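You operate a simulated robot arm through the tools that you are given. There is no shell and no other tool. Be economical: measure what you need, move in short steps, check, and stop when the job is done.

The job below is to be done with a simulated robot arm. You get a single attempt, and the scene is never put back.

JOB
Put things in order on the top of the long cart. At the end: the cream rice pack stands where the brown tamper stood; the clear dosing glass stands where the cream rice pack stood; the silver tin (marked "CORN") from the top of the long cart stands on top of the green herb book (marked "BALCONY HERBS"); the brown tamper stands on top of the grey leveller; whatever was shut is shut again. Leave all else as you found it, and nothing knocked over.

It is judged by the outcome, as a careful person would: the job done as asked, and still so three seconds after it is handed in. It fails if anything else is knocked over, pushed out of place, dropped, spilled or broken.

ROBOT AND FRAMES
A 7-joint arm with a two-finger parallel gripper, fixed in place. Base frame: the origin is at the foot of the arm, x ahead of it, y to its left, z up; the work surface is at about z = 0.9. Readings come in m, degrees, newtons and seconds.
With the tool pointing down near the work surface it reaches from about 0.24 to 0.68 m from the base axis. Its first joint turns from -66.0 to 66.0 degrees. Payload 2.4 kg.
Tool frame: the origin (TCP) lies between the finger pads and is the grasp point; the fingertips stand 0.03 m ahead of it; z points along the fingers, y is the line along which they close. The gripper opens to 0.094 m. The fingers are 0.028 m wide and 0.01 m thick; the gripper's body (0.05 by 0.096 m) begins 0.055 m behind the TCP.
Orientation is that of the tool frame in the base frame, as a unit quaternion [w, x, y, z]. With the fingers straight down and closing along the base's y, the tool's x points along the base's -x, its y along +y and its z along -z.

CONTROLS
- The arm moves only by the tool apply_moves. Its arguments are lists of equal length, an entry for each row: "fingers": the finger opening in m, from 0 to 0.094; "slide": the shift along the tool's x, y, z in units of 250 mm (1.0 is 250 mm), a list of three; "rot": the turn, a rotation vector about the tool's x, y, z in units of 60 degrees (1.0 is 60 degrees), a list of three. In form: {"fingers": [fingers, ...], "slide": [[tx, ty, tz], ...], "rot": [[wx, wy, wz], ...]}. A call has 1 to 10 rows; each row is the pose to reach, as a shift and turn from the pose commanded when the call began, along the tool's axes at that moment. A call with a number of a shift or a turn outside -1 to 1 is refused whole. Rows are played at 5 a second. More than 0.05 m and 8.6 degrees between two rows, or a gripper value outside its range, and nothing of the call is played. Where a pose cannot be reached the arm comes as near as it can. A force on the tool above 40 N (or 10 N above the force at the start of the call, whichever is more), or a blocked arm, ends the call early, and 0.2 s more pass. Each finger travels about 0.153 m/s and halts on what it meets, pressing with about 35 N; the grip force reading is that of the motor and also rises with nothing between the fingers. The clock runs only during rows and for 0.2 s after the last one: add rows that repeat a pose to give the fingers time. The reply holds the time, the measured pose of the TCP, the force on the tool along the base axes, the opening and the grip force, in the units named above and with some noise, with the torque about the TCP (base axes, N m) and any sound that the robot's microphone picked up, and new pictures: "show" is both (left out), scene, wrist or none.
- Cameras (640 x 400 px; columns grow to the right, rows downward): "scene" is fixed at [0.0589, 0.4898, 1.4585]; the picture's right is [-0.54, -0.84, 0.00], its down [-0.38, 0.24, -0.90] and it looks along [0.75, -0.48, -0.45] (base axes); focal length 335 px, centre (320, 200). "wrist" rides on the gripper at [0.076, 0.014, -0.102] in the tool frame; the picture's right is [-0.18, 0.98, 0.00], its down [-0.75, -0.14, -0.64] and it looks along [-0.63, -0.12, 0.77] (tool axes); focal length 243 px, centre (320, 200).
- locate(camera, pixels): for up to 12 pixels [column, row] of the newest picture of that camera ("zoom" is the newest enlarged one), the place [x, y, z] in the base frame of the surface seen there, good to about 0.002 m. It takes no simulated time.
- close_up(camera, box): a new picture of the part [left, top, right, bottom] of that camera's present view, enlarged. It takes no simulated time.
- job_done(): hands the job in; it is judged then, once.

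Go step by step. Measure first, check grasps and placings, and put right what went wrong. The budget is 80 turns and 200 pictures, counting those below and the enlarged ones. Unless the task says otherwise, let go and move clear before handing in.

The tools are called after "Call:" by a JSON object that holds its "api" and its "payload". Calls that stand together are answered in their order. apply_moves: Moves the arm, as the interface text tells. Its arguments: {"type":"object","properties":{"fingers":{"type":"array"},"slide":{"type":"array"},"rot":{"type":"array"},"show":{"type":"string","enum":["both","scene","wrist","none"]}},"required":["fingers","slide","rot"]} The other tools are called the same way: locate (camera, pixels) gives the place of the surface under pixels of a picture; close_up (camera, box) takes an enlarged picture of a part of a camera's view; job_done () hands the job in.

At the start:

```text
clock: 0.0
eef_pos: [0.4028, -0.002, 1.2339]
tcp_rot: [0.0, 0.0, 1.0, 0.0]
ft_force: [-0.4, -1.3, -0.3]
wrist_torque: [-0.02, 0.01, -0.01]
gripper_width: 0.094
grasp_force: 0.1
```

scene: 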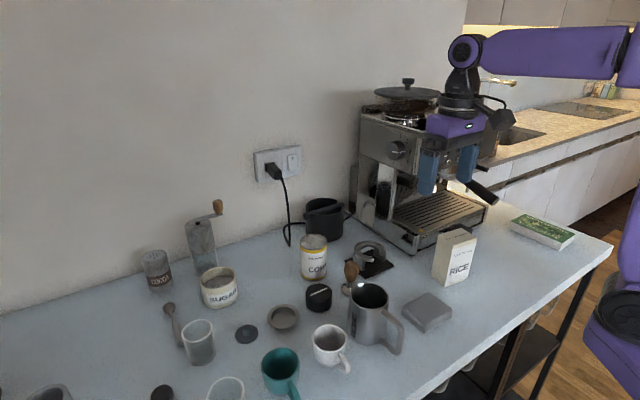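
wrist: 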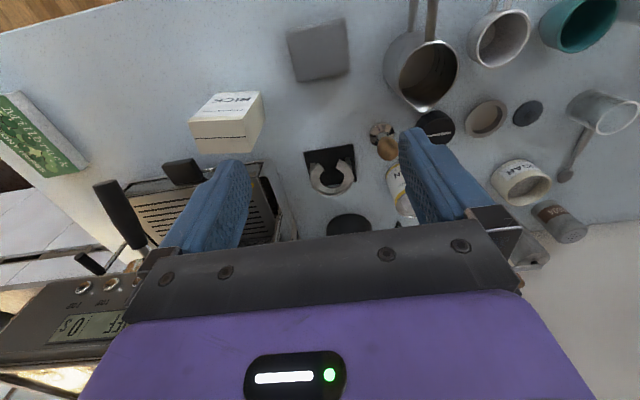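

The scene shows the rice pack (455,257), the tamper probably at (350,275), the corn tin (313,257), the book (542,231), and the grey block (428,312). I'll enlarge to identify everything.

Call:
{"api": "close_up", "payload": {"camera": "scene", "box": [280, 200, 480, 360]}}

Call:
{"api": "close_up", "payload": {"camera": "scene", "box": [120, 200, 320, 400]}}

Call:
{"api": "close_up", "payload": {"camera": "wrist", "box": [280, 0, 640, 250]}}

```text
2.50 times, centred on (380, 280) of scene
```

zoom: 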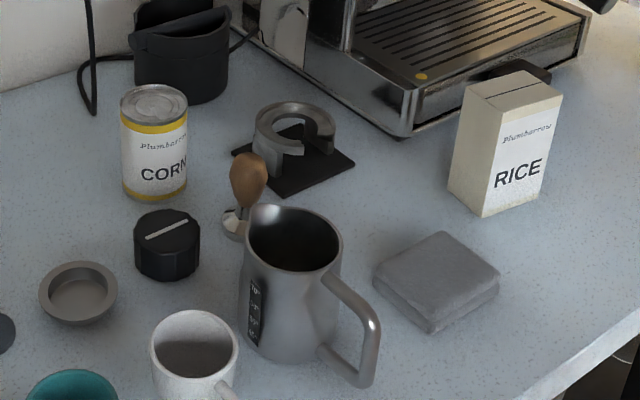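

```text
2.00 times, centred on (220, 300) of scene
```

zoom: 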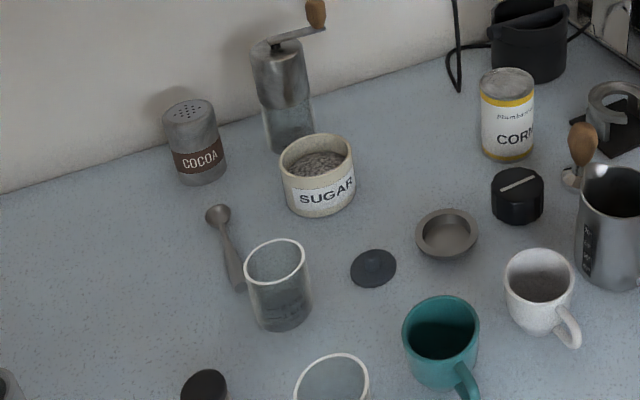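

```text
1.60 times, centred on (460, 125) of wrist
```

zoom: 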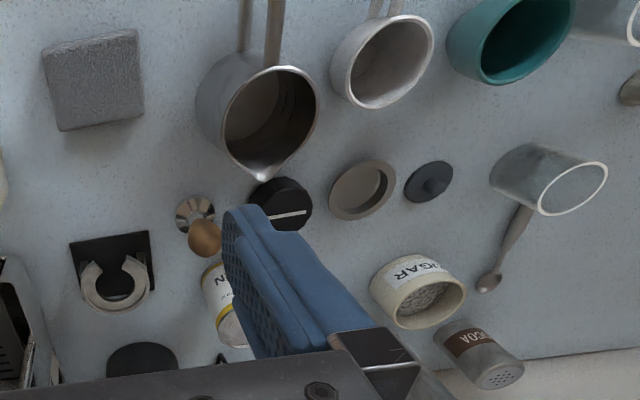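

Two clear glasses (198,342) and (226,388), and several leveller candidates. I'll measure positions first.

Call:
{"api": "locate", "payload": {"camera": "scene", "pixels": [[198, 365], [226, 390], [163, 394], [319, 288], [283, 313], [247, 333], [352, 268], [455, 238], [428, 305], [313, 238], [542, 228], [50, 394]]}}

Call:
{"api": "locate", "payload": {"camera": "wrist", "pixels": [[380, 128], [388, 150], [229, 105], [230, 144], [436, 125], [320, 50], [40, 140], [333, 165], [488, 115], [527, 113], [590, 110], [425, 80]]}}

```text
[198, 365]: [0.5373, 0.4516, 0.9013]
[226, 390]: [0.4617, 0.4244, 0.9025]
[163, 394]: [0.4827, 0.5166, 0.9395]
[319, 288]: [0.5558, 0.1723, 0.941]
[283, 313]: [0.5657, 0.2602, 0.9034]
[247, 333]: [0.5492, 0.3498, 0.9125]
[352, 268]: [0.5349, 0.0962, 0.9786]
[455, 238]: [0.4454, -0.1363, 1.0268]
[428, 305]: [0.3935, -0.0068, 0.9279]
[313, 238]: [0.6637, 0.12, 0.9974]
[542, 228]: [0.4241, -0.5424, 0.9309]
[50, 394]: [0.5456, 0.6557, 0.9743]
```

```text
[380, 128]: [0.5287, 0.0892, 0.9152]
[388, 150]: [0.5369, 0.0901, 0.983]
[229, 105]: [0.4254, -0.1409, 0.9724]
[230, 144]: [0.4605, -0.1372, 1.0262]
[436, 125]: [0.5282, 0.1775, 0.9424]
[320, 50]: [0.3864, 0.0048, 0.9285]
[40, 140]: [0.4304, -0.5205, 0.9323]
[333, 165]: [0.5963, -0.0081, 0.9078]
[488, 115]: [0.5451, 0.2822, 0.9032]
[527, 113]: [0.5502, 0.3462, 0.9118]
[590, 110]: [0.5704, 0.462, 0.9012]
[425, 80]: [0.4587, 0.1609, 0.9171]
```

Table is z≈0.90. I'll swing left, high up, to view the other end and tell the two glasses and small items apart.

Call:
{"api": "apply_moves", "payload": {"fingers": [0.094, 0.094, 0.094, 0.094, 0.094, 0.094, 0.094], "slide": [[0.02, 0.15, 0], [0.05, 0.32, 0], [0.08, 0.5, 0], [0.1, 0.67, 0], [0.12, 0.83, 0], [0.14, 1.0, 0], [0.14, 1.0, 0]], "rot": [[0, 0, 0], [0, 0, 0], [0, 0, 0], [0, 0, 0], [0, 0, 0], [0, 0, 0], [0, 0, 0]]}}

```text
clock: 1.6
eef_pos: [0.3688, 0.2481, 1.2336]
tcp_rot: [0.0, 0.0, 1.0, 0.0]
ft_force: [-0.1, 0.1, -0.3]
wrist_torque: [0.02, 0.03, 0.01]
gripper_width: 0.0937
grasp_force: 0.1
```

scene: 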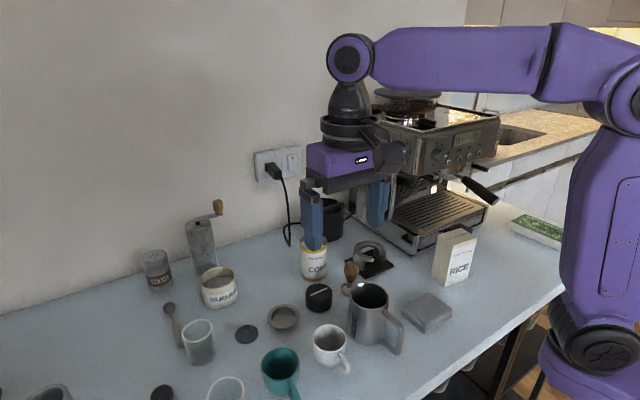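
wrist: 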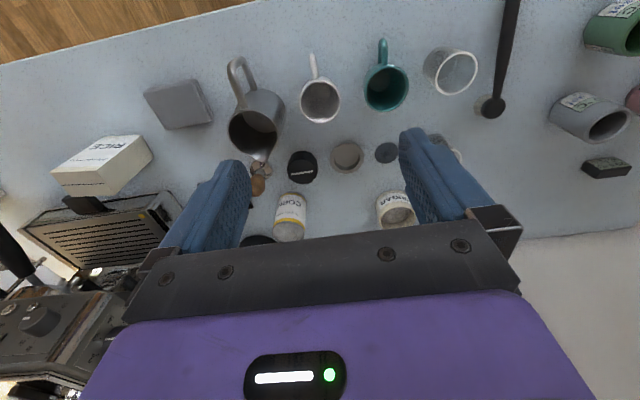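

Call:
{"api": "close_up", "payload": {"camera": "wrist", "box": [400, 0, 640, 190]}}

Call:
{"api": "close_up", "payload": {"camera": "wrist", "box": [220, 30, 500, 240]}}

Call:
{"api": "close_up", "payload": {"camera": "scene", "box": [130, 300, 290, 400]}}

```text
2.11 times, centred on (520, 95) of wrist
```

zoom: 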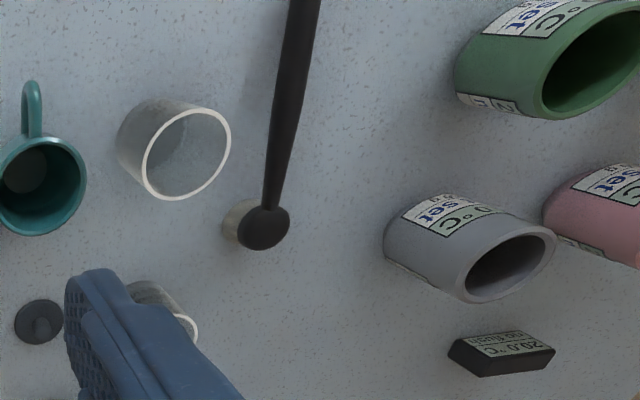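

```text
1.90 times, centred on (360, 135) of wrist
```

zoom: 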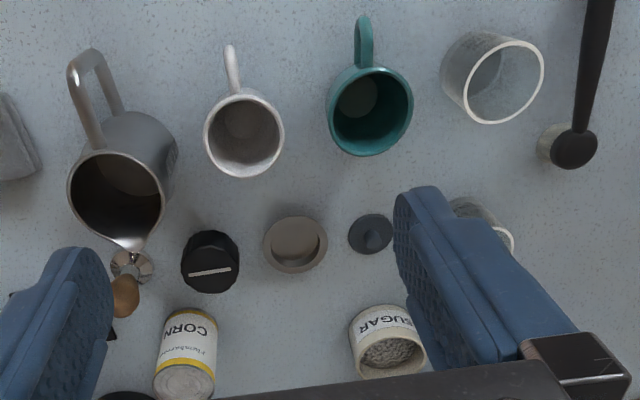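

```text
4.00 times, centred on (210, 350) of scene
```

zoom: 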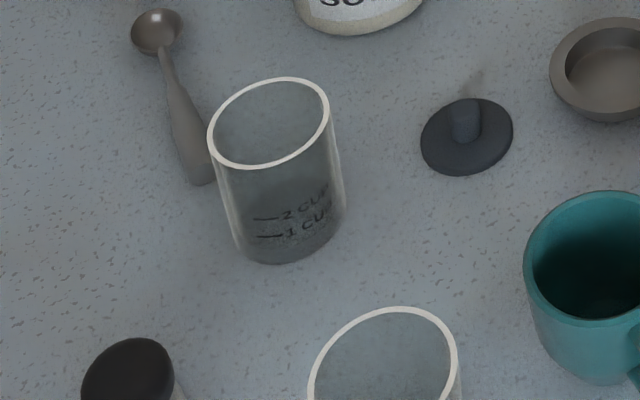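

The near‑wall glass (198,342) carries "2 CUP / 1 CUP" marks. I need crisper views of the leveller candidates and the second glass.

Call:
{"api": "close_up", "payload": {"camera": "wrist", "box": [280, 130, 410, 195]}}

Call:
{"api": "close_up", "payload": {"camera": "wrist", "box": [415, 30, 515, 130]}}

Call:
{"api": "close_up", "payload": {"camera": "scene", "box": [230, 275, 340, 350]}}

Call:
{"api": "close_up", "payload": {"camera": "scene", "box": [330, 230, 480, 350]}}

```text
4.92 times, centred on (345, 162) of wrist
```

zoom: 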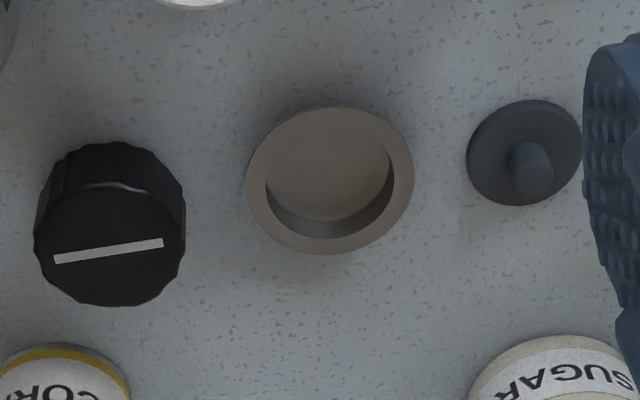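

```text
4.00 times, centred on (465, 80) of wrist
```

zoom: 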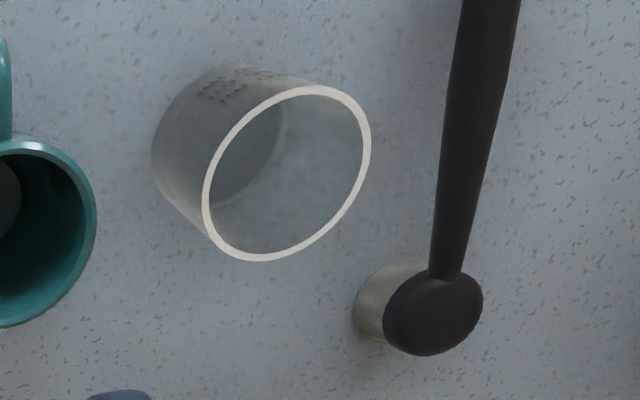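

```text
5.33 times, centred on (285, 312) of scene
```

zoom: 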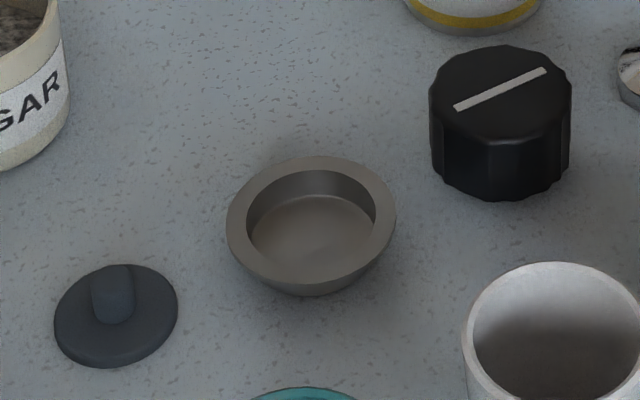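

```text
3.33 times, centred on (405, 290) of scene
```

zoom: 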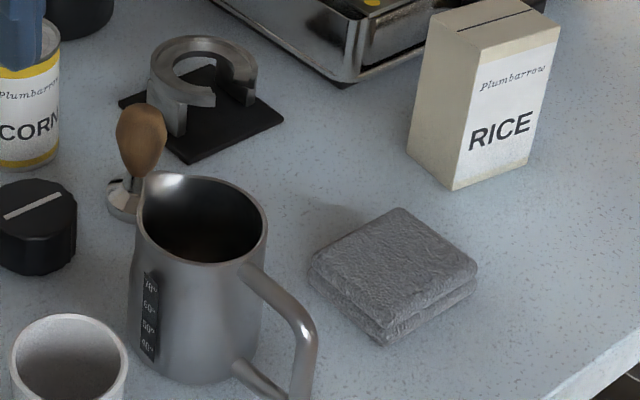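

The fluted dark puck (318,297) looks like a leveller, but I should check the rest of the cart (left end and machine top) before settling.

Call:
{"api": "close_up", "payload": {"camera": "scene", "box": [360, 70, 510, 170]}}

Call:
{"api": "apply_moves", "payload": {"fingers": [0.094, 0.094, 0.094, 0.094, 0.094, 0.094], "slide": [[0.1, 0.1, 0], [0.2, 0.2, 0], [0.25, 0.35, 0], [0.3, 0.5, 0], [0.35, 0.65, 0], [0.35, 0.65, 0]], "rot": [[0, 0, 0], [0, 0, 0], [0, 0, 0], [0, 0, 0], [0, 0, 0], [0, 0, 0]]}}

```text
4.00 times, centred on (435, 120) of scene
```

zoom: 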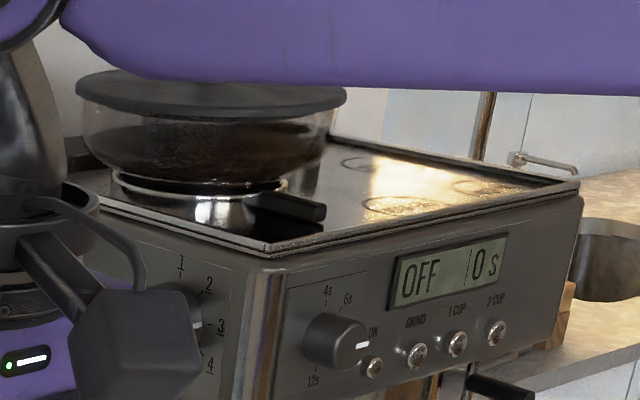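

```text
clock: 3.0
eef_pos: [0.2805, 0.4111, 1.2337]
tcp_rot: [0.0, 0.0, 1.0, 0.0]
ft_force: [0.2, -0.2, -0.8]
wrist_torque: [0.0, 0.0, -0.01]
gripper_width: 0.094
grasp_force: 0.0
```

scene: 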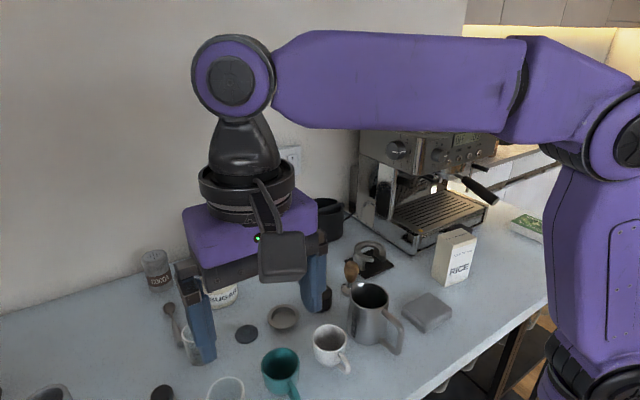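
wrist: 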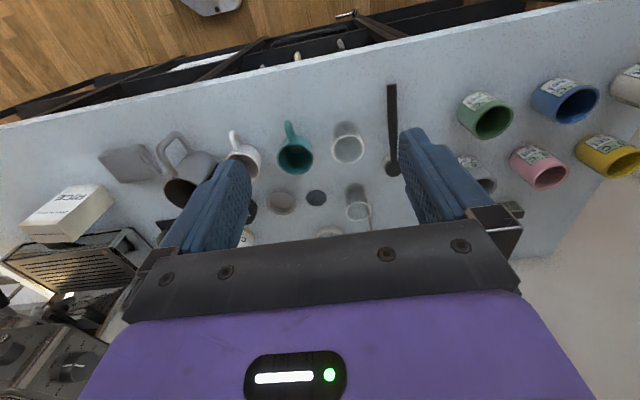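

Call:
{"api": "close_up", "payload": {"camera": "wrist", "box": [300, 80, 420, 230]}}

Call:
{"api": "close_up", "payload": {"camera": "wrist", "box": [450, 40, 640, 210]}}

Call:
{"api": "close_up", "payload": {"camera": "wrist", "box": [325, 110, 375, 170]}}

Call:
{"api": "locate", "payload": {"camera": "wrist", "pixels": [[348, 150], [347, 127], [359, 211], [355, 186], [372, 220], [362, 148], [333, 148]]}}

```text
2.67 times, centred on (360, 155) of wrist
```

zoom: 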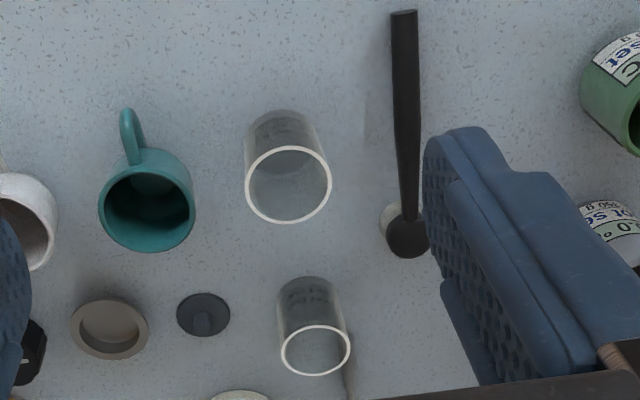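

```text
2.35 times, centred on (545, 125) of wrist
```

zoom: 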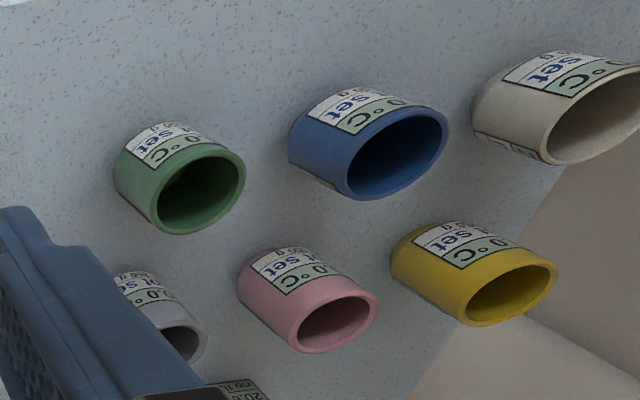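

```text
6.67 times, centred on (350, 140) of wrist
```

zoom: 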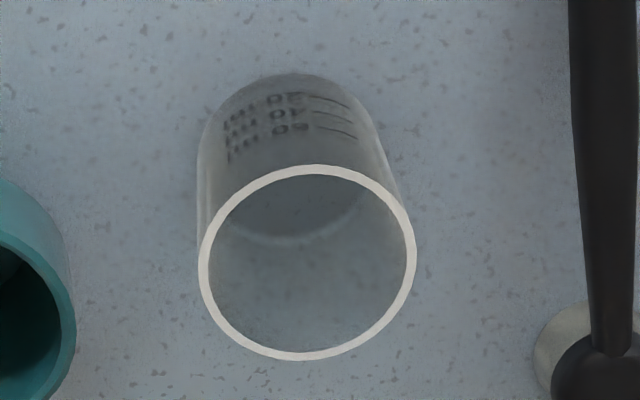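

```text
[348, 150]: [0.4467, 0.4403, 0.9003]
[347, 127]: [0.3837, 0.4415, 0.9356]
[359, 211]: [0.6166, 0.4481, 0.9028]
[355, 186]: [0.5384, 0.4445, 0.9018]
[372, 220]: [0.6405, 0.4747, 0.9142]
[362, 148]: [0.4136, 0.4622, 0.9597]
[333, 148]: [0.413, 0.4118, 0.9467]
```

The glasses differ: one has "ml" lines, the other "1 CUP / 2 CUP". I'll read both closely.

Call:
{"api": "close_up", "payload": {"camera": "wrist", "box": [330, 112, 364, 136]}}

Call:
{"api": "close_up", "payload": {"camera": "wrist", "box": [335, 175, 385, 228]}}

Call:
{"api": "close_up", "payload": {"camera": "scene", "box": [300, 275, 340, 320]}}

```text
16.00 times, centred on (347, 124) of wrist
```

zoom: 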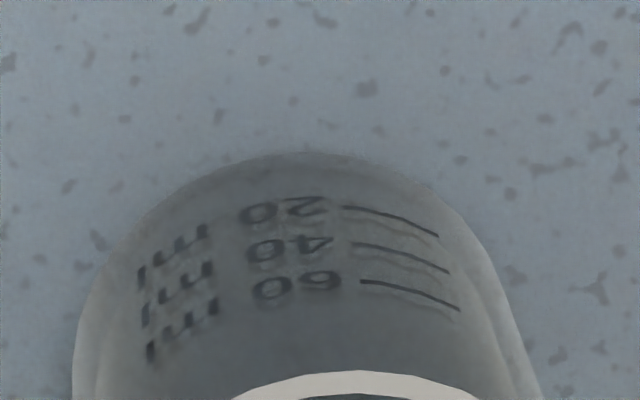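

```text
7.55 times, centred on (360, 202) of wrist
```

zoom: 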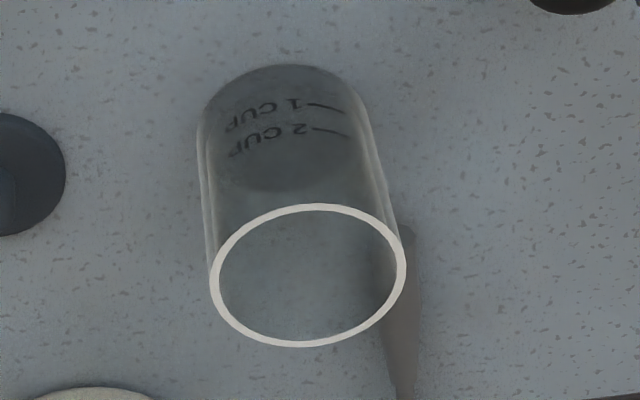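

```text
8.89 times, centred on (320, 298) of scene
```

zoom: 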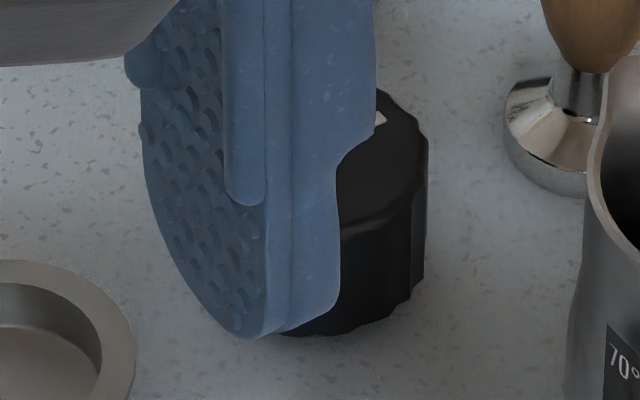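

I take the "1 CUP / 2 CUP" glass (359,205) as the dosing glass and the ml one as a shot glass. I'll retract to the right for a clear scene view of the leveller and tamper.

Call:
{"api": "apply_moves", "payload": {"fingers": [0.094, 0.094, 0.094, 0.094, 0.094, 0.094], "slide": [[-0.05, -0.17, 0], [-0.1, -0.34, 0], [-0.15, -0.51, 0], [-0.2, -0.68, 0], [-0.25, -0.84, 0], [-0.3, -1, 0]], "rot": [[0, 0, 0], [0, 0, 0], [0, 0, 0], [0, 0, 0], [0, 0, 0], [0, 0, 0]], "show": "none"}}

Call:
{"api": "apply_moves", "payload": {"fingers": [0.094, 0.094, 0.094, 0.094, 0.094], "slide": [[0, -0.17, 0], [0, -0.34, 0], [0, -0.51, 0], [0, -0.68, 0], [0, -0.68, 0]], "rot": [[0, 0, 0], [0, 0, 0], [0, 0, 0], [0, 0, 0], [0, 0, 0]], "show": "wrist"}}

Call:
{"api": "close_up", "payload": {"camera": "scene", "box": [260, 225, 400, 325]}}

Call:
{"api": "close_up", "payload": {"camera": "scene", "box": [295, 275, 343, 320]}}

```text
clock: 4.4
eef_pos: [0.3555, 0.1604, 1.2329]
tcp_rot: [0.0, 0.001, 1.0, 0.0]
ft_force: [0.2, -0.4, 0.6]
wrist_torque: [0.0, -0.02, 0.0]
gripper_width: 0.0939
grasp_force: 0.0
```

```text
clock: 5.6
eef_pos: [0.3545, -0.0109, 1.2331]
tcp_rot: [0.0, 0.0, 1.0, 0.0]
ft_force: [-0.3, -0.1, -0.3]
wrist_torque: [0.02, -0.06, -0.01]
gripper_width: 0.0942
grasp_force: 0.0
```

wrist: 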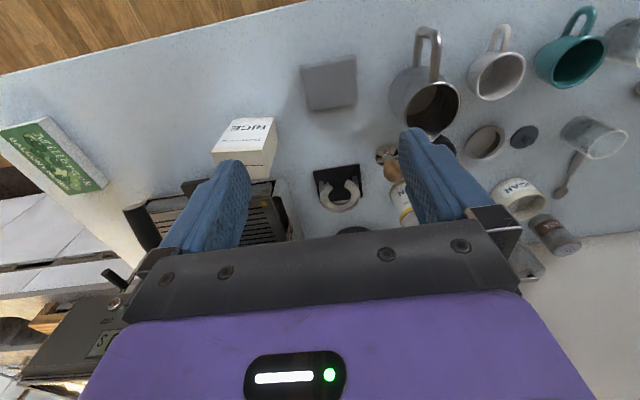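

```text
4.00 times, centred on (330, 275) of scene
```

zoom: 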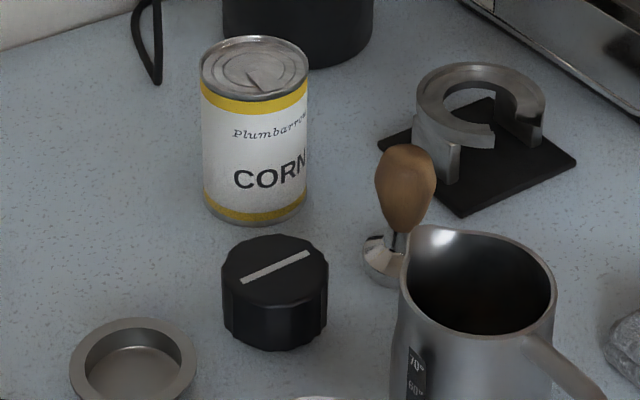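

```text
8.89 times, centred on (319, 298) of scene
```

zoom: 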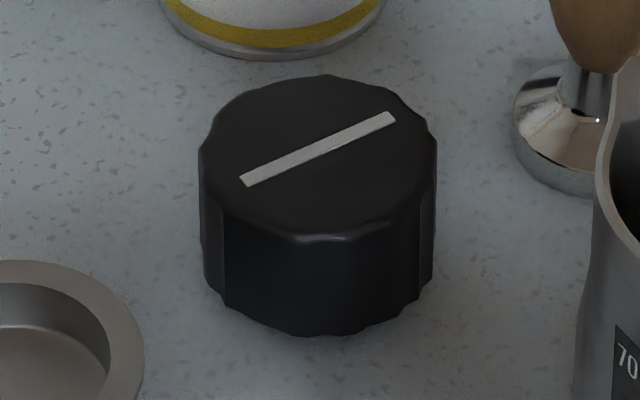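

The dark-grey fluted puck is the only thing that looks like a leveller, and its top is flat (the dish is a filter basket). Measuring puck top, tamper and surroundings.

Call:
{"api": "locate", "payload": {"camera": "zoom", "pixels": [[205, 150], [432, 150], [300, 85], [320, 230], [320, 160], [320, 320], [215, 290], [425, 285], [545, 160], [580, 185], [520, 110], [600, 60]]}}

Call:
{"api": "close_up", "payload": {"camera": "scene", "box": [330, 245, 400, 300]}}

Call:
{"api": "close_up", "payload": {"camera": "wrist", "box": [300, 60, 480, 230]}}

```text
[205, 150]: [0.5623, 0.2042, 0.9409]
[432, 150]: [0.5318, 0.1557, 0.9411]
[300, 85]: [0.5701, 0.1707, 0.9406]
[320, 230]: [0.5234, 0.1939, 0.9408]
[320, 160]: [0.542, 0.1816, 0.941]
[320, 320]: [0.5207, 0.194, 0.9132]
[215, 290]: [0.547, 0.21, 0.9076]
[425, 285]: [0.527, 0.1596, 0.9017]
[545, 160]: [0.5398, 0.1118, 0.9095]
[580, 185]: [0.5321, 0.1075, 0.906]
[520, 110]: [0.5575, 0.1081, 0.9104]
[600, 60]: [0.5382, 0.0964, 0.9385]
```

```text
7.27 times, centred on (365, 272) of scene
```

zoom: 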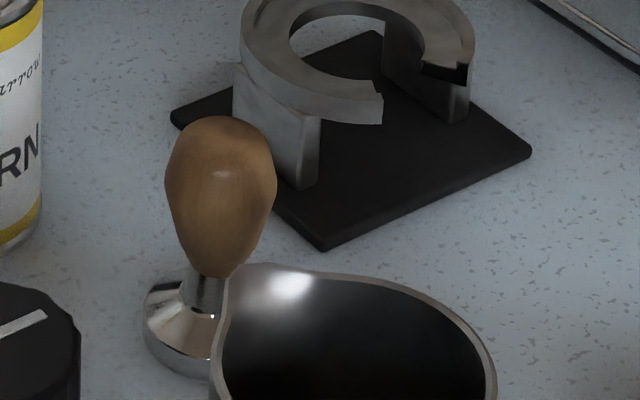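

```text
2.35 times, centred on (390, 145) of wrist
```

zoom: 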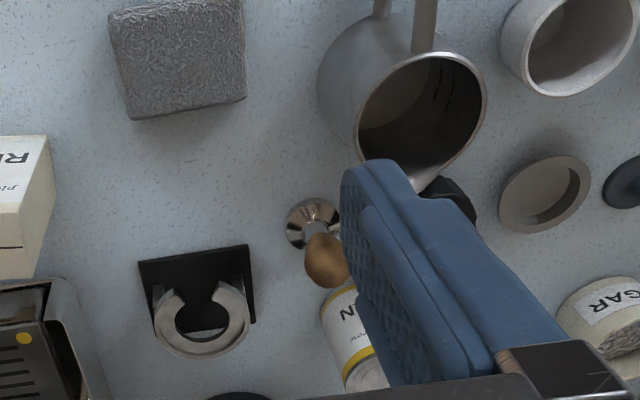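

Puck centre ≈ (0.547, 0.181), top 0.941. Now the tamper from the wrist zoom.

Call:
{"api": "locate", "payload": {"camera": "zoom", "pixels": [[290, 222], [312, 202], [335, 222], [315, 246], [307, 260], [347, 260], [327, 242], [327, 280], [327, 258], [249, 248], [249, 315], [416, 185]]}}

Call:
{"api": "close_up", "payload": {"camera": "scene", "box": [335, 255, 375, 297]}}

```text
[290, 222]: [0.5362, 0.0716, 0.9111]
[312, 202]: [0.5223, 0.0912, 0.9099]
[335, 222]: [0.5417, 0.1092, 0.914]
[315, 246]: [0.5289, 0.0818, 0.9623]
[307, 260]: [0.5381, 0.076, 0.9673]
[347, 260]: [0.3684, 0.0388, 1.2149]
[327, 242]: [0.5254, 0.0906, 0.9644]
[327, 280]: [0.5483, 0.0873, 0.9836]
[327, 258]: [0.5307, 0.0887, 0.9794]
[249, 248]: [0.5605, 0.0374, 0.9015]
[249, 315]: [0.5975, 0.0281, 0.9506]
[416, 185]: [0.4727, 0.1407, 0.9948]
```

```text
9.52 times, centred on (355, 276) of scene
```

zoom: 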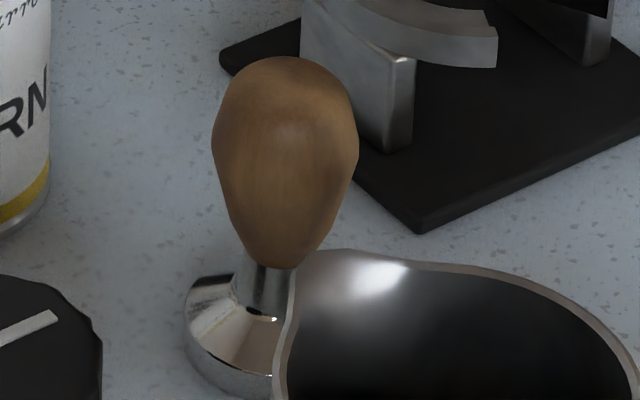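

Call:
{"api": "locate", "payload": {"camera": "zoom", "pixels": [[285, 65], [214, 140], [356, 145], [285, 150], [290, 90], [240, 90], [335, 90], [190, 330], [220, 375], [230, 250], [292, 262], [418, 228]]}}

Call:
{"api": "locate", "payload": {"camera": "scene", "pixels": [[368, 285], [357, 290], [387, 294], [372, 308], [360, 340], [432, 282], [438, 234], [449, 286], [472, 278], [477, 236], [460, 229], [452, 240]]}}

```text
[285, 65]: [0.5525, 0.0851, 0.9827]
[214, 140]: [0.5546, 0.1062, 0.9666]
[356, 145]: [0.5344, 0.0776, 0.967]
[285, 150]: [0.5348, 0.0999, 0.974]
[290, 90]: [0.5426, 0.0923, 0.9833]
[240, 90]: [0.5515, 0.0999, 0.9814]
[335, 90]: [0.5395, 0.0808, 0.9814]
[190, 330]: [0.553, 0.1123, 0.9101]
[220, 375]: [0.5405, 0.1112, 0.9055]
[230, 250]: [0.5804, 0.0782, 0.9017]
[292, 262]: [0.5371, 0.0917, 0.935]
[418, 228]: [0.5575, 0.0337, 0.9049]
```

```text
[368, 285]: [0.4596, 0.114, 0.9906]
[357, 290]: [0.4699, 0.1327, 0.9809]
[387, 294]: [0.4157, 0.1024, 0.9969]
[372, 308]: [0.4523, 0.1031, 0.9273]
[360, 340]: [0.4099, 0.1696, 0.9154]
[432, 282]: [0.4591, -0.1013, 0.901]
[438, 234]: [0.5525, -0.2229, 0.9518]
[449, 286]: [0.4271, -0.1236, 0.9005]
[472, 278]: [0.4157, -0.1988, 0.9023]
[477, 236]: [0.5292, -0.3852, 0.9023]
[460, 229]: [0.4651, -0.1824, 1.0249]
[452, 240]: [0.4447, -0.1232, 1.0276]
```

Tamper axis ≈ (0.544, 0.092), handle widest (35 mm) at z 0.967, top 0.984. Moving above it with a 60 mm opening.

Call:
{"api": "apply_moves", "payload": {"fingers": [0.08, 0.06, 0.06, 0.06, 0.06, 0.06, 0.06], "slide": [[-0.05, 0.15, 0], [-0.2, 0.25, 0], [-0.35, 0.35, 0.05], [-0.52, 0.412, 0.1], [-0.68, 0.412, 0.2], [-0.757, 0.412, 0.36], [-0.757, 0.412, 0.52]], "rot": [[0, 0, 0], [0, 0, 0], [0, 0, 0], [0, 0, 0], [0, 0, 0], [0, 0, 0], [0, 0, 0]]}}

```text
clock: 7.2
eef_pos: [0.5454, 0.0937, 1.1021]
tcp_rot: [0.0, 0.0, 1.0, 0.0]
ft_force: [0.1, -0.3, 0.0]
wrist_torque: [-0.01, 0.0, 0.02]
gripper_width: 0.06
grasp_force: 0.0
```

scene: 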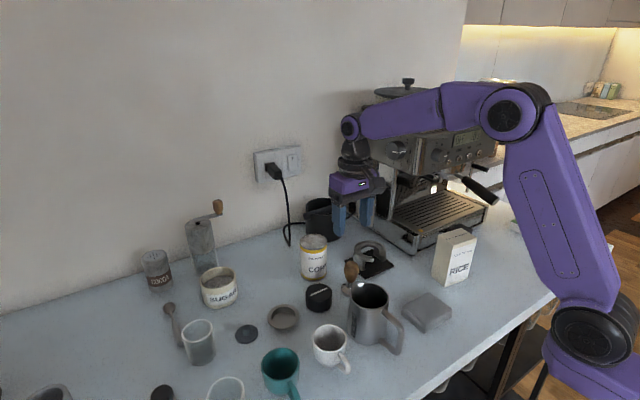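
wrist: 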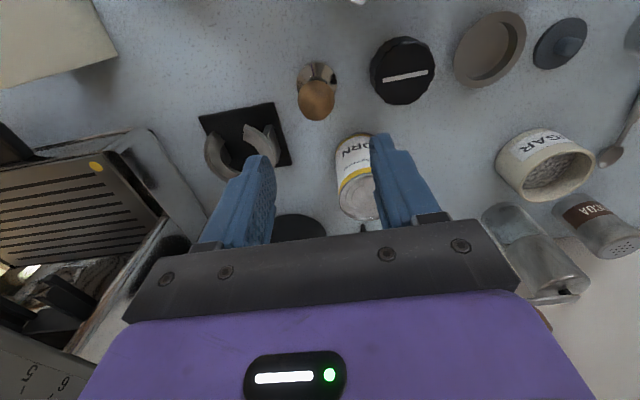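

Above the tamper. Quick check of nearby stand and tamper positions from this closer view.

Call:
{"api": "locate", "payload": {"camera": "wrist", "pixels": [[317, 100], [299, 95], [335, 95], [317, 85], [312, 118], [277, 104], [290, 163], [250, 130], [276, 150], [403, 65], [400, 42], [300, 80]]}}

Call:
{"api": "close_up", "payload": {"camera": "wrist", "box": [180, 20, 460, 200]}}

```text
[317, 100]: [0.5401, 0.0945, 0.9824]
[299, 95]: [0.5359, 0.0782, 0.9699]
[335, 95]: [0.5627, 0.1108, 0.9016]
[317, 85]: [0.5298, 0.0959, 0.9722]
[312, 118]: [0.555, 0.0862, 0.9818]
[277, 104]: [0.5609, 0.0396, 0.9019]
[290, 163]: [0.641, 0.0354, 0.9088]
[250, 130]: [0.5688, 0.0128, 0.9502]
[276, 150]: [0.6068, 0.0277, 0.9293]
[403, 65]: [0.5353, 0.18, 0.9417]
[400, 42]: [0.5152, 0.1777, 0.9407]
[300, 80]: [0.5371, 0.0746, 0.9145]
```

```text
2.22 times, centred on (320, 110) of wrist
```

zoom: 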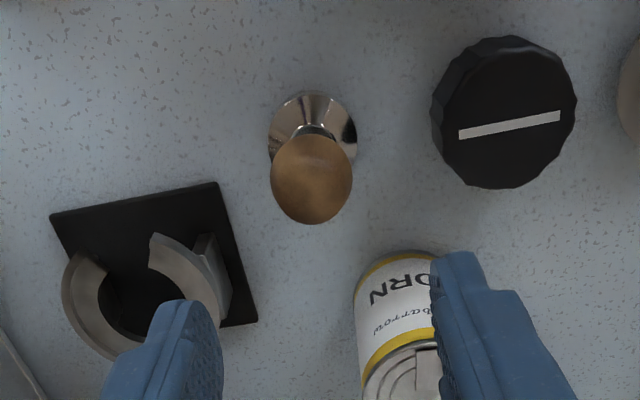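

Axis (0.543, 0.093) confirmed; the stand is clear. Descend 0.138 m and close; also measuring the puck outline first.

Call:
{"api": "locate", "payload": {"camera": "zoom", "pixels": [[450, 105], [573, 100], [505, 66], [515, 185], [510, 125]]}}

Call:
{"api": "apply_moves", "payload": {"fingers": [0.06, 0.06, 0.06, 0.06, 0.02, 0.02, 0.02], "slide": [[0.008, 0, 0.18], [0.008, 0, 0.36], [0.008, 0, 0.552], [0.008, 0, 0.552], [0.008, 0, 0.552], [0.008, 0, 0.552], [0.008, 0, 0.552]], "rot": [[0, 0, 0], [0, 0, 0], [0, 0, 0], [0, 0, 0], [0, 0, 0], [0, 0, 0], [0, 0, 0]]}}

```text
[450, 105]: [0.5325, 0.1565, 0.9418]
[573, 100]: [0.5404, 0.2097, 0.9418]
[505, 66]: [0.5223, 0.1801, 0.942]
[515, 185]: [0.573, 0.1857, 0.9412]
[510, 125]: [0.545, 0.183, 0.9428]
```

```text
clock: 8.8
eef_pos: [0.5421, 0.0938, 0.9644]
tcp_rot: [-0.001, 0.0, 1.0, 0.0]
ft_force: [0.7, -0.2, 0.8]
wrist_torque: [0.01, -0.03, -0.01]
gripper_width: 0.0356
grasp_force: 35.3
```

scene: 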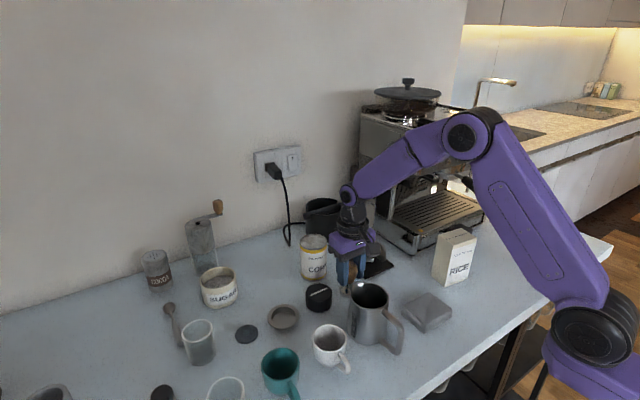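
wrist: 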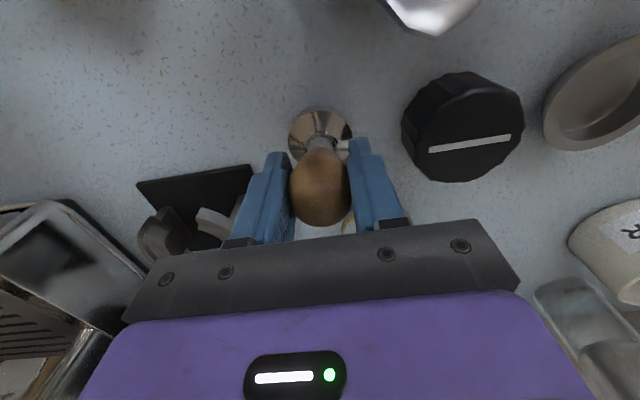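

Gripped at 35.6 mm. Lift 65 mm and check hang.

Call:
{"api": "apply_moves", "payload": {"fingers": [0.02, 0.02, 0.02, 0.02], "slide": [[0, 0, -0.08], [0, 0, -0.18], [0, 0, -0.26], [0, 0, -0.26]], "rot": [[0, 0, 0], [0, 0, 0], [0, 0, 0], [0, 0, 0]]}}

```text
clock: 9.8
eef_pos: [0.5432, 0.094, 1.0293]
tcp_rot: [0.001, 0.0, 1.0, 0.0]
ft_force: [-0.8, 0.3, -4.8]
wrist_torque: [-0.03, 0.02, 0.0]
gripper_width: 0.0352
grasp_force: 35.3
```

scene: 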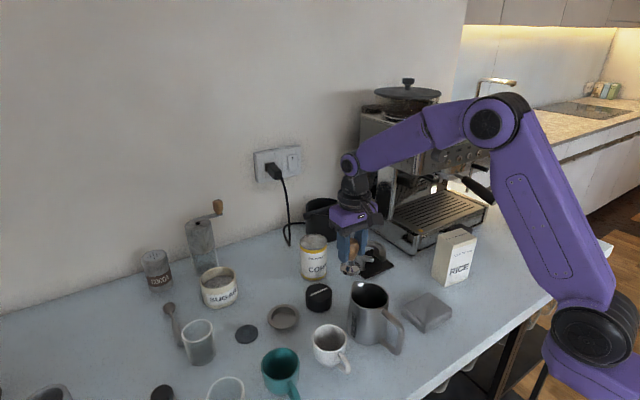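
wrist: 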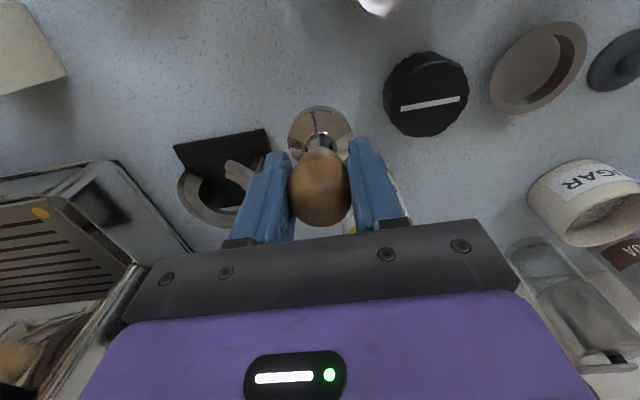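

Hanging straight (~0.5 kg). Move over the puck.

Call:
{"api": "apply_moves", "payload": {"fingers": [0.02, 0.02, 0.02, 0.02, 0.02], "slide": [[-0.004, 0.1, 0], [-0.008, 0.2, 0], [-0.012, 0.3, 0], [-0.016, 0.356, 0], [-0.016, 0.356, 0]], "rot": [[0, 0, 0], [0, 0, 0], [0, 0, 0], [0, 0, 0], [0, 0, 0]]}}

Call:
{"api": "close_up", "payload": {"camera": "scene", "box": [270, 230, 390, 330]}}

```text
clock: 11.0
eef_pos: [0.5469, 0.1822, 1.0293]
tcp_rot: [0.0, 0.0, 1.0, 0.0]
ft_force: [-0.1, 0.4, -5.3]
wrist_torque: [-0.01, 0.05, -0.01]
gripper_width: 0.0353
grasp_force: 35.2
```

scene: 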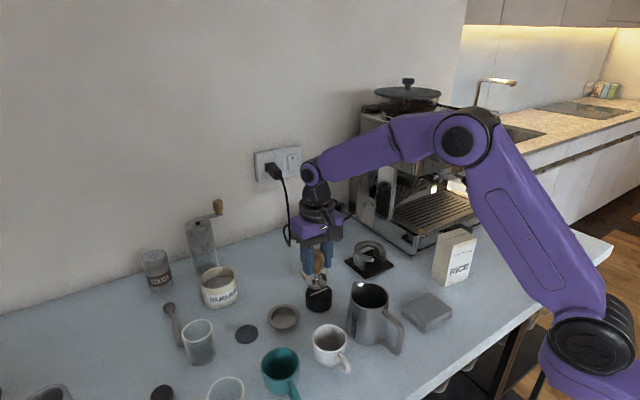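
wrist: 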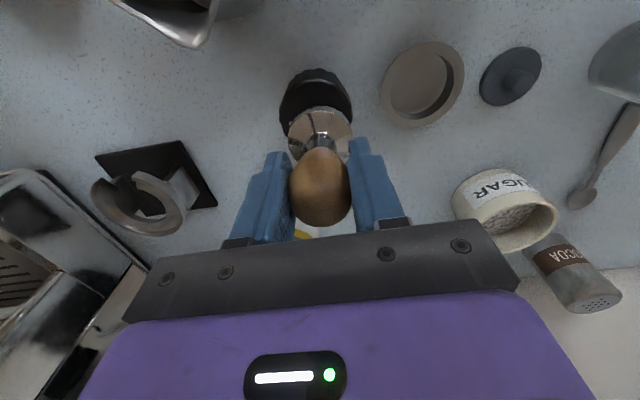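

```text
4.00 times, centred on (330, 280) of scene
```

zoom: 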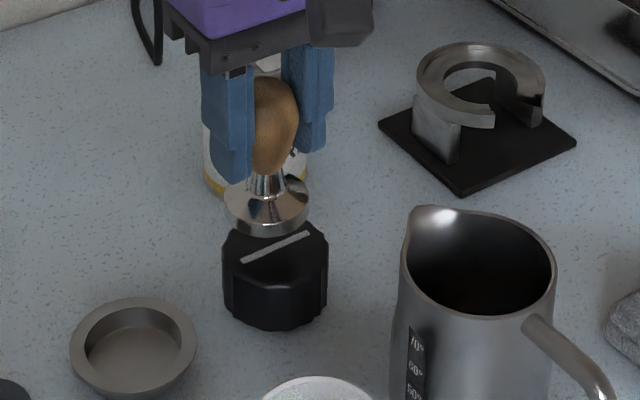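

Well centred. Lower about 22 mm, watching force.

Call:
{"api": "apply_moves", "payload": {"fingers": [0.02, 0.02, 0.02, 0.02, 0.02], "slide": [[0, 0.002, 0.04], [0, 0.002, 0.07], [0, 0.002, 0.084], [0, 0.002, 0.09], [0, 0.002, 0.09]], "rot": [[0, 0, 0], [0, 0, 0], [0, 0, 0], [0, 0, 0], [0, 0, 0]], "show": "none"}}

Call:
{"api": "close_up", "payload": {"camera": "scene", "box": [295, 260, 345, 320]}}

```text
clock: 12.2
eef_pos: [0.5475, 0.1826, 1.0079]
tcp_rot: [0.0, 0.0, 1.0, 0.0]
ft_force: [-0.1, -0.7, -5.6]
wrist_torque: [0.01, 0.0, -0.04]
gripper_width: 0.0354
grasp_force: 35.0
```

```text
6.67 times, centred on (320, 290) of scene
```

zoom: 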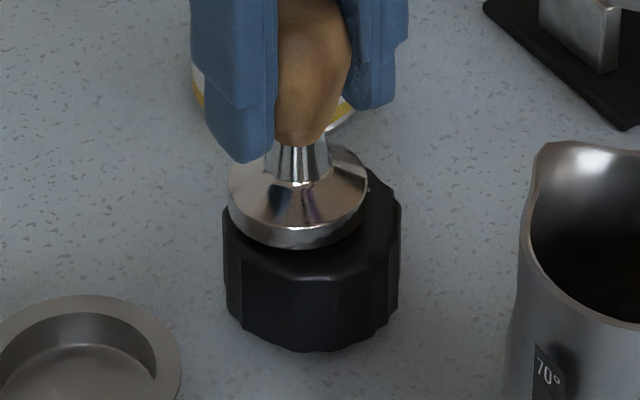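

Still just above; the base sits ~4 mm left in the zoom (299 vs 311). Correct by (−2, −3) mm and lower 3 mm further.

Call:
{"api": "apply_moves", "payload": {"fingers": [0.02, 0.02, 0.02, 0.02, 0.02], "slide": [[0.008, -0.012, 0], [0.008, -0.012, 0.004], [0.008, -0.012, 0.008], [0.008, -0.012, 0.012], [0.008, -0.012, 0.012]], "rot": [[0, 0, 0], [0, 0, 0], [0, 0, 0], [0, 0, 0], [0, 0, 0]], "show": "none"}}

Call:
{"api": "close_up", "payload": {"camera": "scene", "box": [295, 260, 345, 320]}}

Call:
{"api": "close_up", "payload": {"camera": "wrist", "box": [240, 40, 400, 240]}}

```text
clock: 13.4
eef_pos: [0.5442, 0.1802, 1.0055]
tcp_rot: [0.0, 0.0, 1.0, 0.0]
ft_force: [0.1, -0.3, -4.7]
wrist_torque: [-0.03, 0.01, 0.01]
gripper_width: 0.0353
grasp_force: 35.0
```

```text
6.67 times, centred on (320, 290) of scene
```

zoom: 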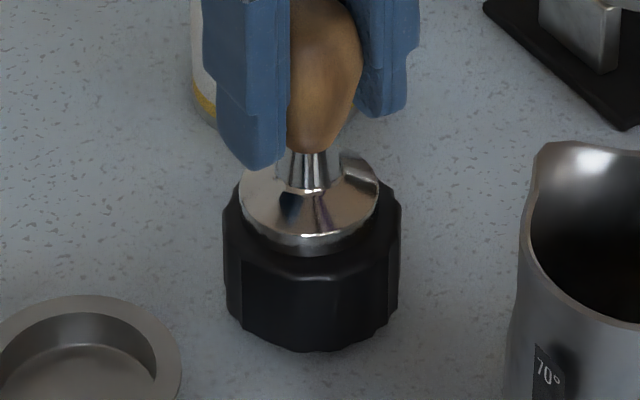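

```text
2.00 times, centred on (320, 140) of wrist
```

zoom: 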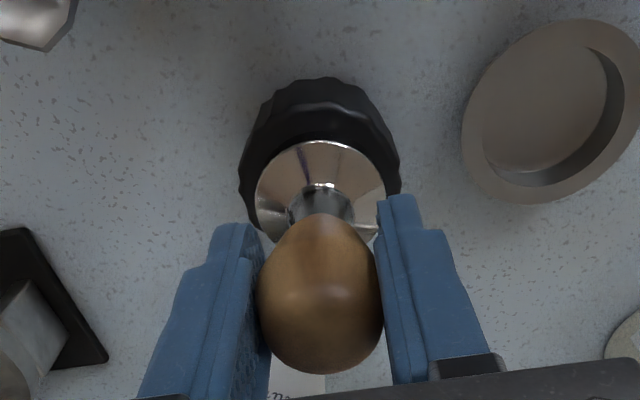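

Centred now (309 vs 311) and still unloaded (−4.7 N). Lower in 1 mm steps until weight transfers.

Call:
{"api": "apply_moves", "payload": {"fingers": [0.02, 0.02, 0.02, 0.02], "slide": [[0, 0, 0.003], [0, 0, 0.006], [0, 0, 0.008], [0, 0, 0.008]], "rot": [[0, 0, 0], [0, 0, 0], [0, 0, 0], [0, 0, 0]], "show": "none"}}

```text
clock: 14.4
eef_pos: [0.5451, 0.1804, 1.004]
tcp_rot: [0.001, 0.001, 1.0, 0.0]
ft_force: [-6.6, -3.2, 16.9]
wrist_torque: [0.09, 0.48, 0.09]
gripper_width: 0.0354
grasp_force: 35.1
```

Contact made (+17 N). Ease up slightly, open to 60 mm, then retreat upward.

Call:
{"api": "apply_moves", "payload": {"fingers": [0.02, 0.042, 0.055, 0.06, 0.06, 0.06, 0.06, 0.06], "slide": [[0, 0, -0.003], [0, 0, -0.003], [0, 0, -0.003], [0, 0, -0.003], [0, 0, -0.12], [0, 0, -0.28], [0, 0, -0.45], [0, 0, -0.6]], "rot": [[0, 0, 0], [0, 0, 0], [0, 0, 0], [0, 0, 0], [0, 0, 0], [0, 0, 0], [0, 0, 0], [0, 0, 0]]}}

Call:
{"api": "close_up", "payload": {"camera": "scene", "box": [280, 230, 400, 320]}}

```text
clock: 16.2
eef_pos: [0.544, 0.1806, 1.1532]
tcp_rot: [0.0, -0.001, 1.0, 0.0]
ft_force: [-0.7, 0.0, -0.2]
wrist_torque: [-0.01, 0.0, -0.01]
gripper_width: 0.0601
grasp_force: 0.1
```

scene: 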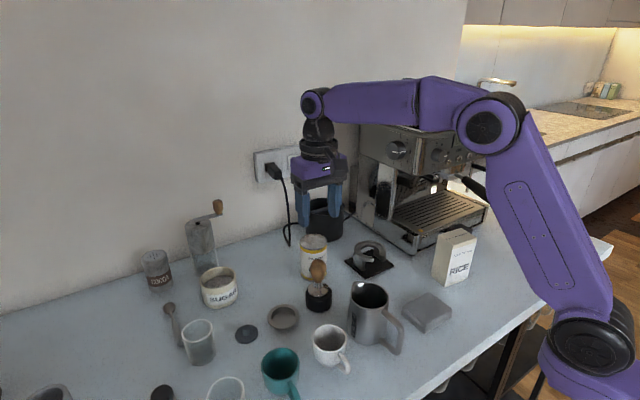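
wrist: 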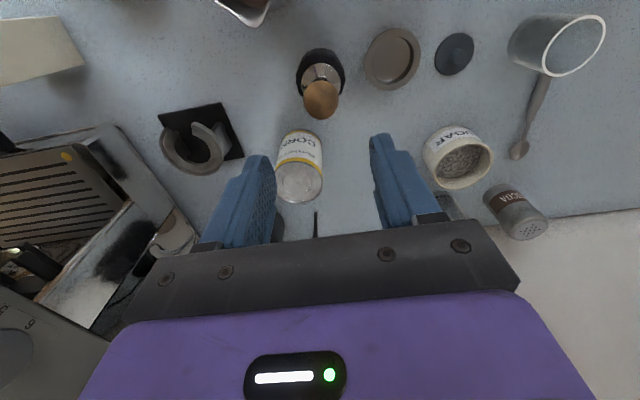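

```text
4.44 times, centred on (340, 275) of scene
```

zoom: 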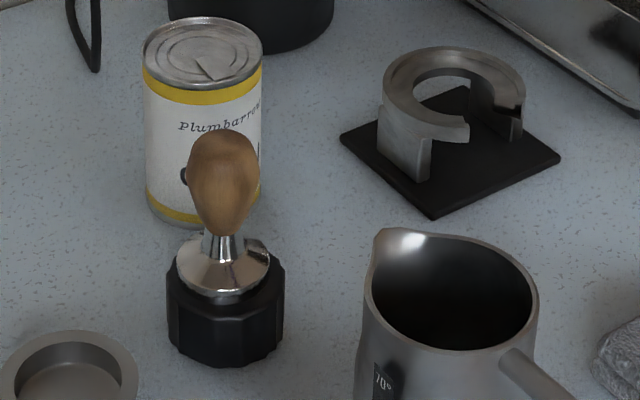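

The tamper stands on the puck. Now measure the spout, stand mat and rice pack for the next move.

Call:
{"api": "locate", "payload": {"camera": "zoom", "pixels": [[382, 236], [373, 270], [400, 232], [368, 300], [432, 213], [343, 140], [403, 150], [420, 170], [362, 340], [380, 120]]}}

Call:
{"api": "close_up", "payload": {"camera": "scene", "box": [420, 215, 490, 295]}}

```text
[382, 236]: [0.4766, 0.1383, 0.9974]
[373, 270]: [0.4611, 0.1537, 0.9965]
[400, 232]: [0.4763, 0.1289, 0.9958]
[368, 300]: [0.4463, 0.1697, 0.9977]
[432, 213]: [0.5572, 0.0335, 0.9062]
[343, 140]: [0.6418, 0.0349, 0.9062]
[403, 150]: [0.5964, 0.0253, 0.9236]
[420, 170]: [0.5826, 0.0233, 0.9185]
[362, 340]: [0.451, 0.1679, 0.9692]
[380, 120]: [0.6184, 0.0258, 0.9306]
```

```text
5.00 times, centred on (455, 255) of scene
```

zoom: 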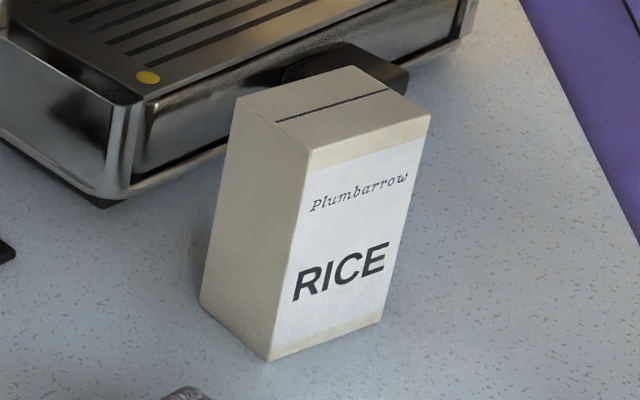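

Call:
{"api": "locate", "payload": {"camera": "zoom", "pixels": [[242, 101], [312, 153], [428, 114], [352, 70], [335, 110], [204, 304], [268, 357], [378, 318], [235, 225], [345, 50], [405, 80], [120, 190]]}}

Call:
{"api": "locate", "payload": {"camera": "scene", "pixels": [[420, 235], [444, 206], [420, 254], [488, 212], [480, 190], [360, 205]]}}

```text
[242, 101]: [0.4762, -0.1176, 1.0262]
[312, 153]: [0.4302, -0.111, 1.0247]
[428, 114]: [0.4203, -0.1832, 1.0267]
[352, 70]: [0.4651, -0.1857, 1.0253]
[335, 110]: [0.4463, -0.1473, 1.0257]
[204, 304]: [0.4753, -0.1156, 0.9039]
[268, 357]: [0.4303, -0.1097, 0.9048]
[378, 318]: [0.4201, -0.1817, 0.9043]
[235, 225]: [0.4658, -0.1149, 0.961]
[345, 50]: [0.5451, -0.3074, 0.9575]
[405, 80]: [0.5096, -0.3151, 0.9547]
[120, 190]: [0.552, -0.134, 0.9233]
```

```text
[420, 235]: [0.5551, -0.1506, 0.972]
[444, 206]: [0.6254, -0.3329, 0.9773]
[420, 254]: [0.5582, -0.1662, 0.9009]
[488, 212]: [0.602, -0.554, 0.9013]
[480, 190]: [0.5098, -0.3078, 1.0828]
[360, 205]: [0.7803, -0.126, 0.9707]
```

Rice pack: centre (0.448,−0.150), 46×73 mm, height 127 mm, yawed ≈8°. It fits at (0.544,0.092) with ~20 mm clearances. I'll grip across its long side; moving over it with the yaw.

Call:
{"api": "apply_moves", "payload": {"fingers": [0.07, 0.08, 0.094, 0.094, 0.094, 0.094], "slide": [[0.06, -0.15, -0.05], [0.13, -0.32, -0.1], [0.2, -0.48, -0.1], [0.27, -0.65, -0.1], [0.34, -0.82, -0.1], [0.384, -0.98, -0.1]], "rot": [[0, 0, 0.02], [0, 0, 0.05], [0, 0, 0.08], [0, 0, 0.1], [0, 0, 0.12], [0, 0, 0.132]], "show": "none"}}

```text
clock: 17.6
eef_pos: [0.4486, -0.0656, 1.1783]
tcp_rot: [0.0, 0.07, 0.998, -0.001]
ft_force: [-0.4, 0.3, 0.0]
wrist_torque: [-0.01, 0.0, 0.0]
gripper_width: 0.0939
grasp_force: 0.1
```

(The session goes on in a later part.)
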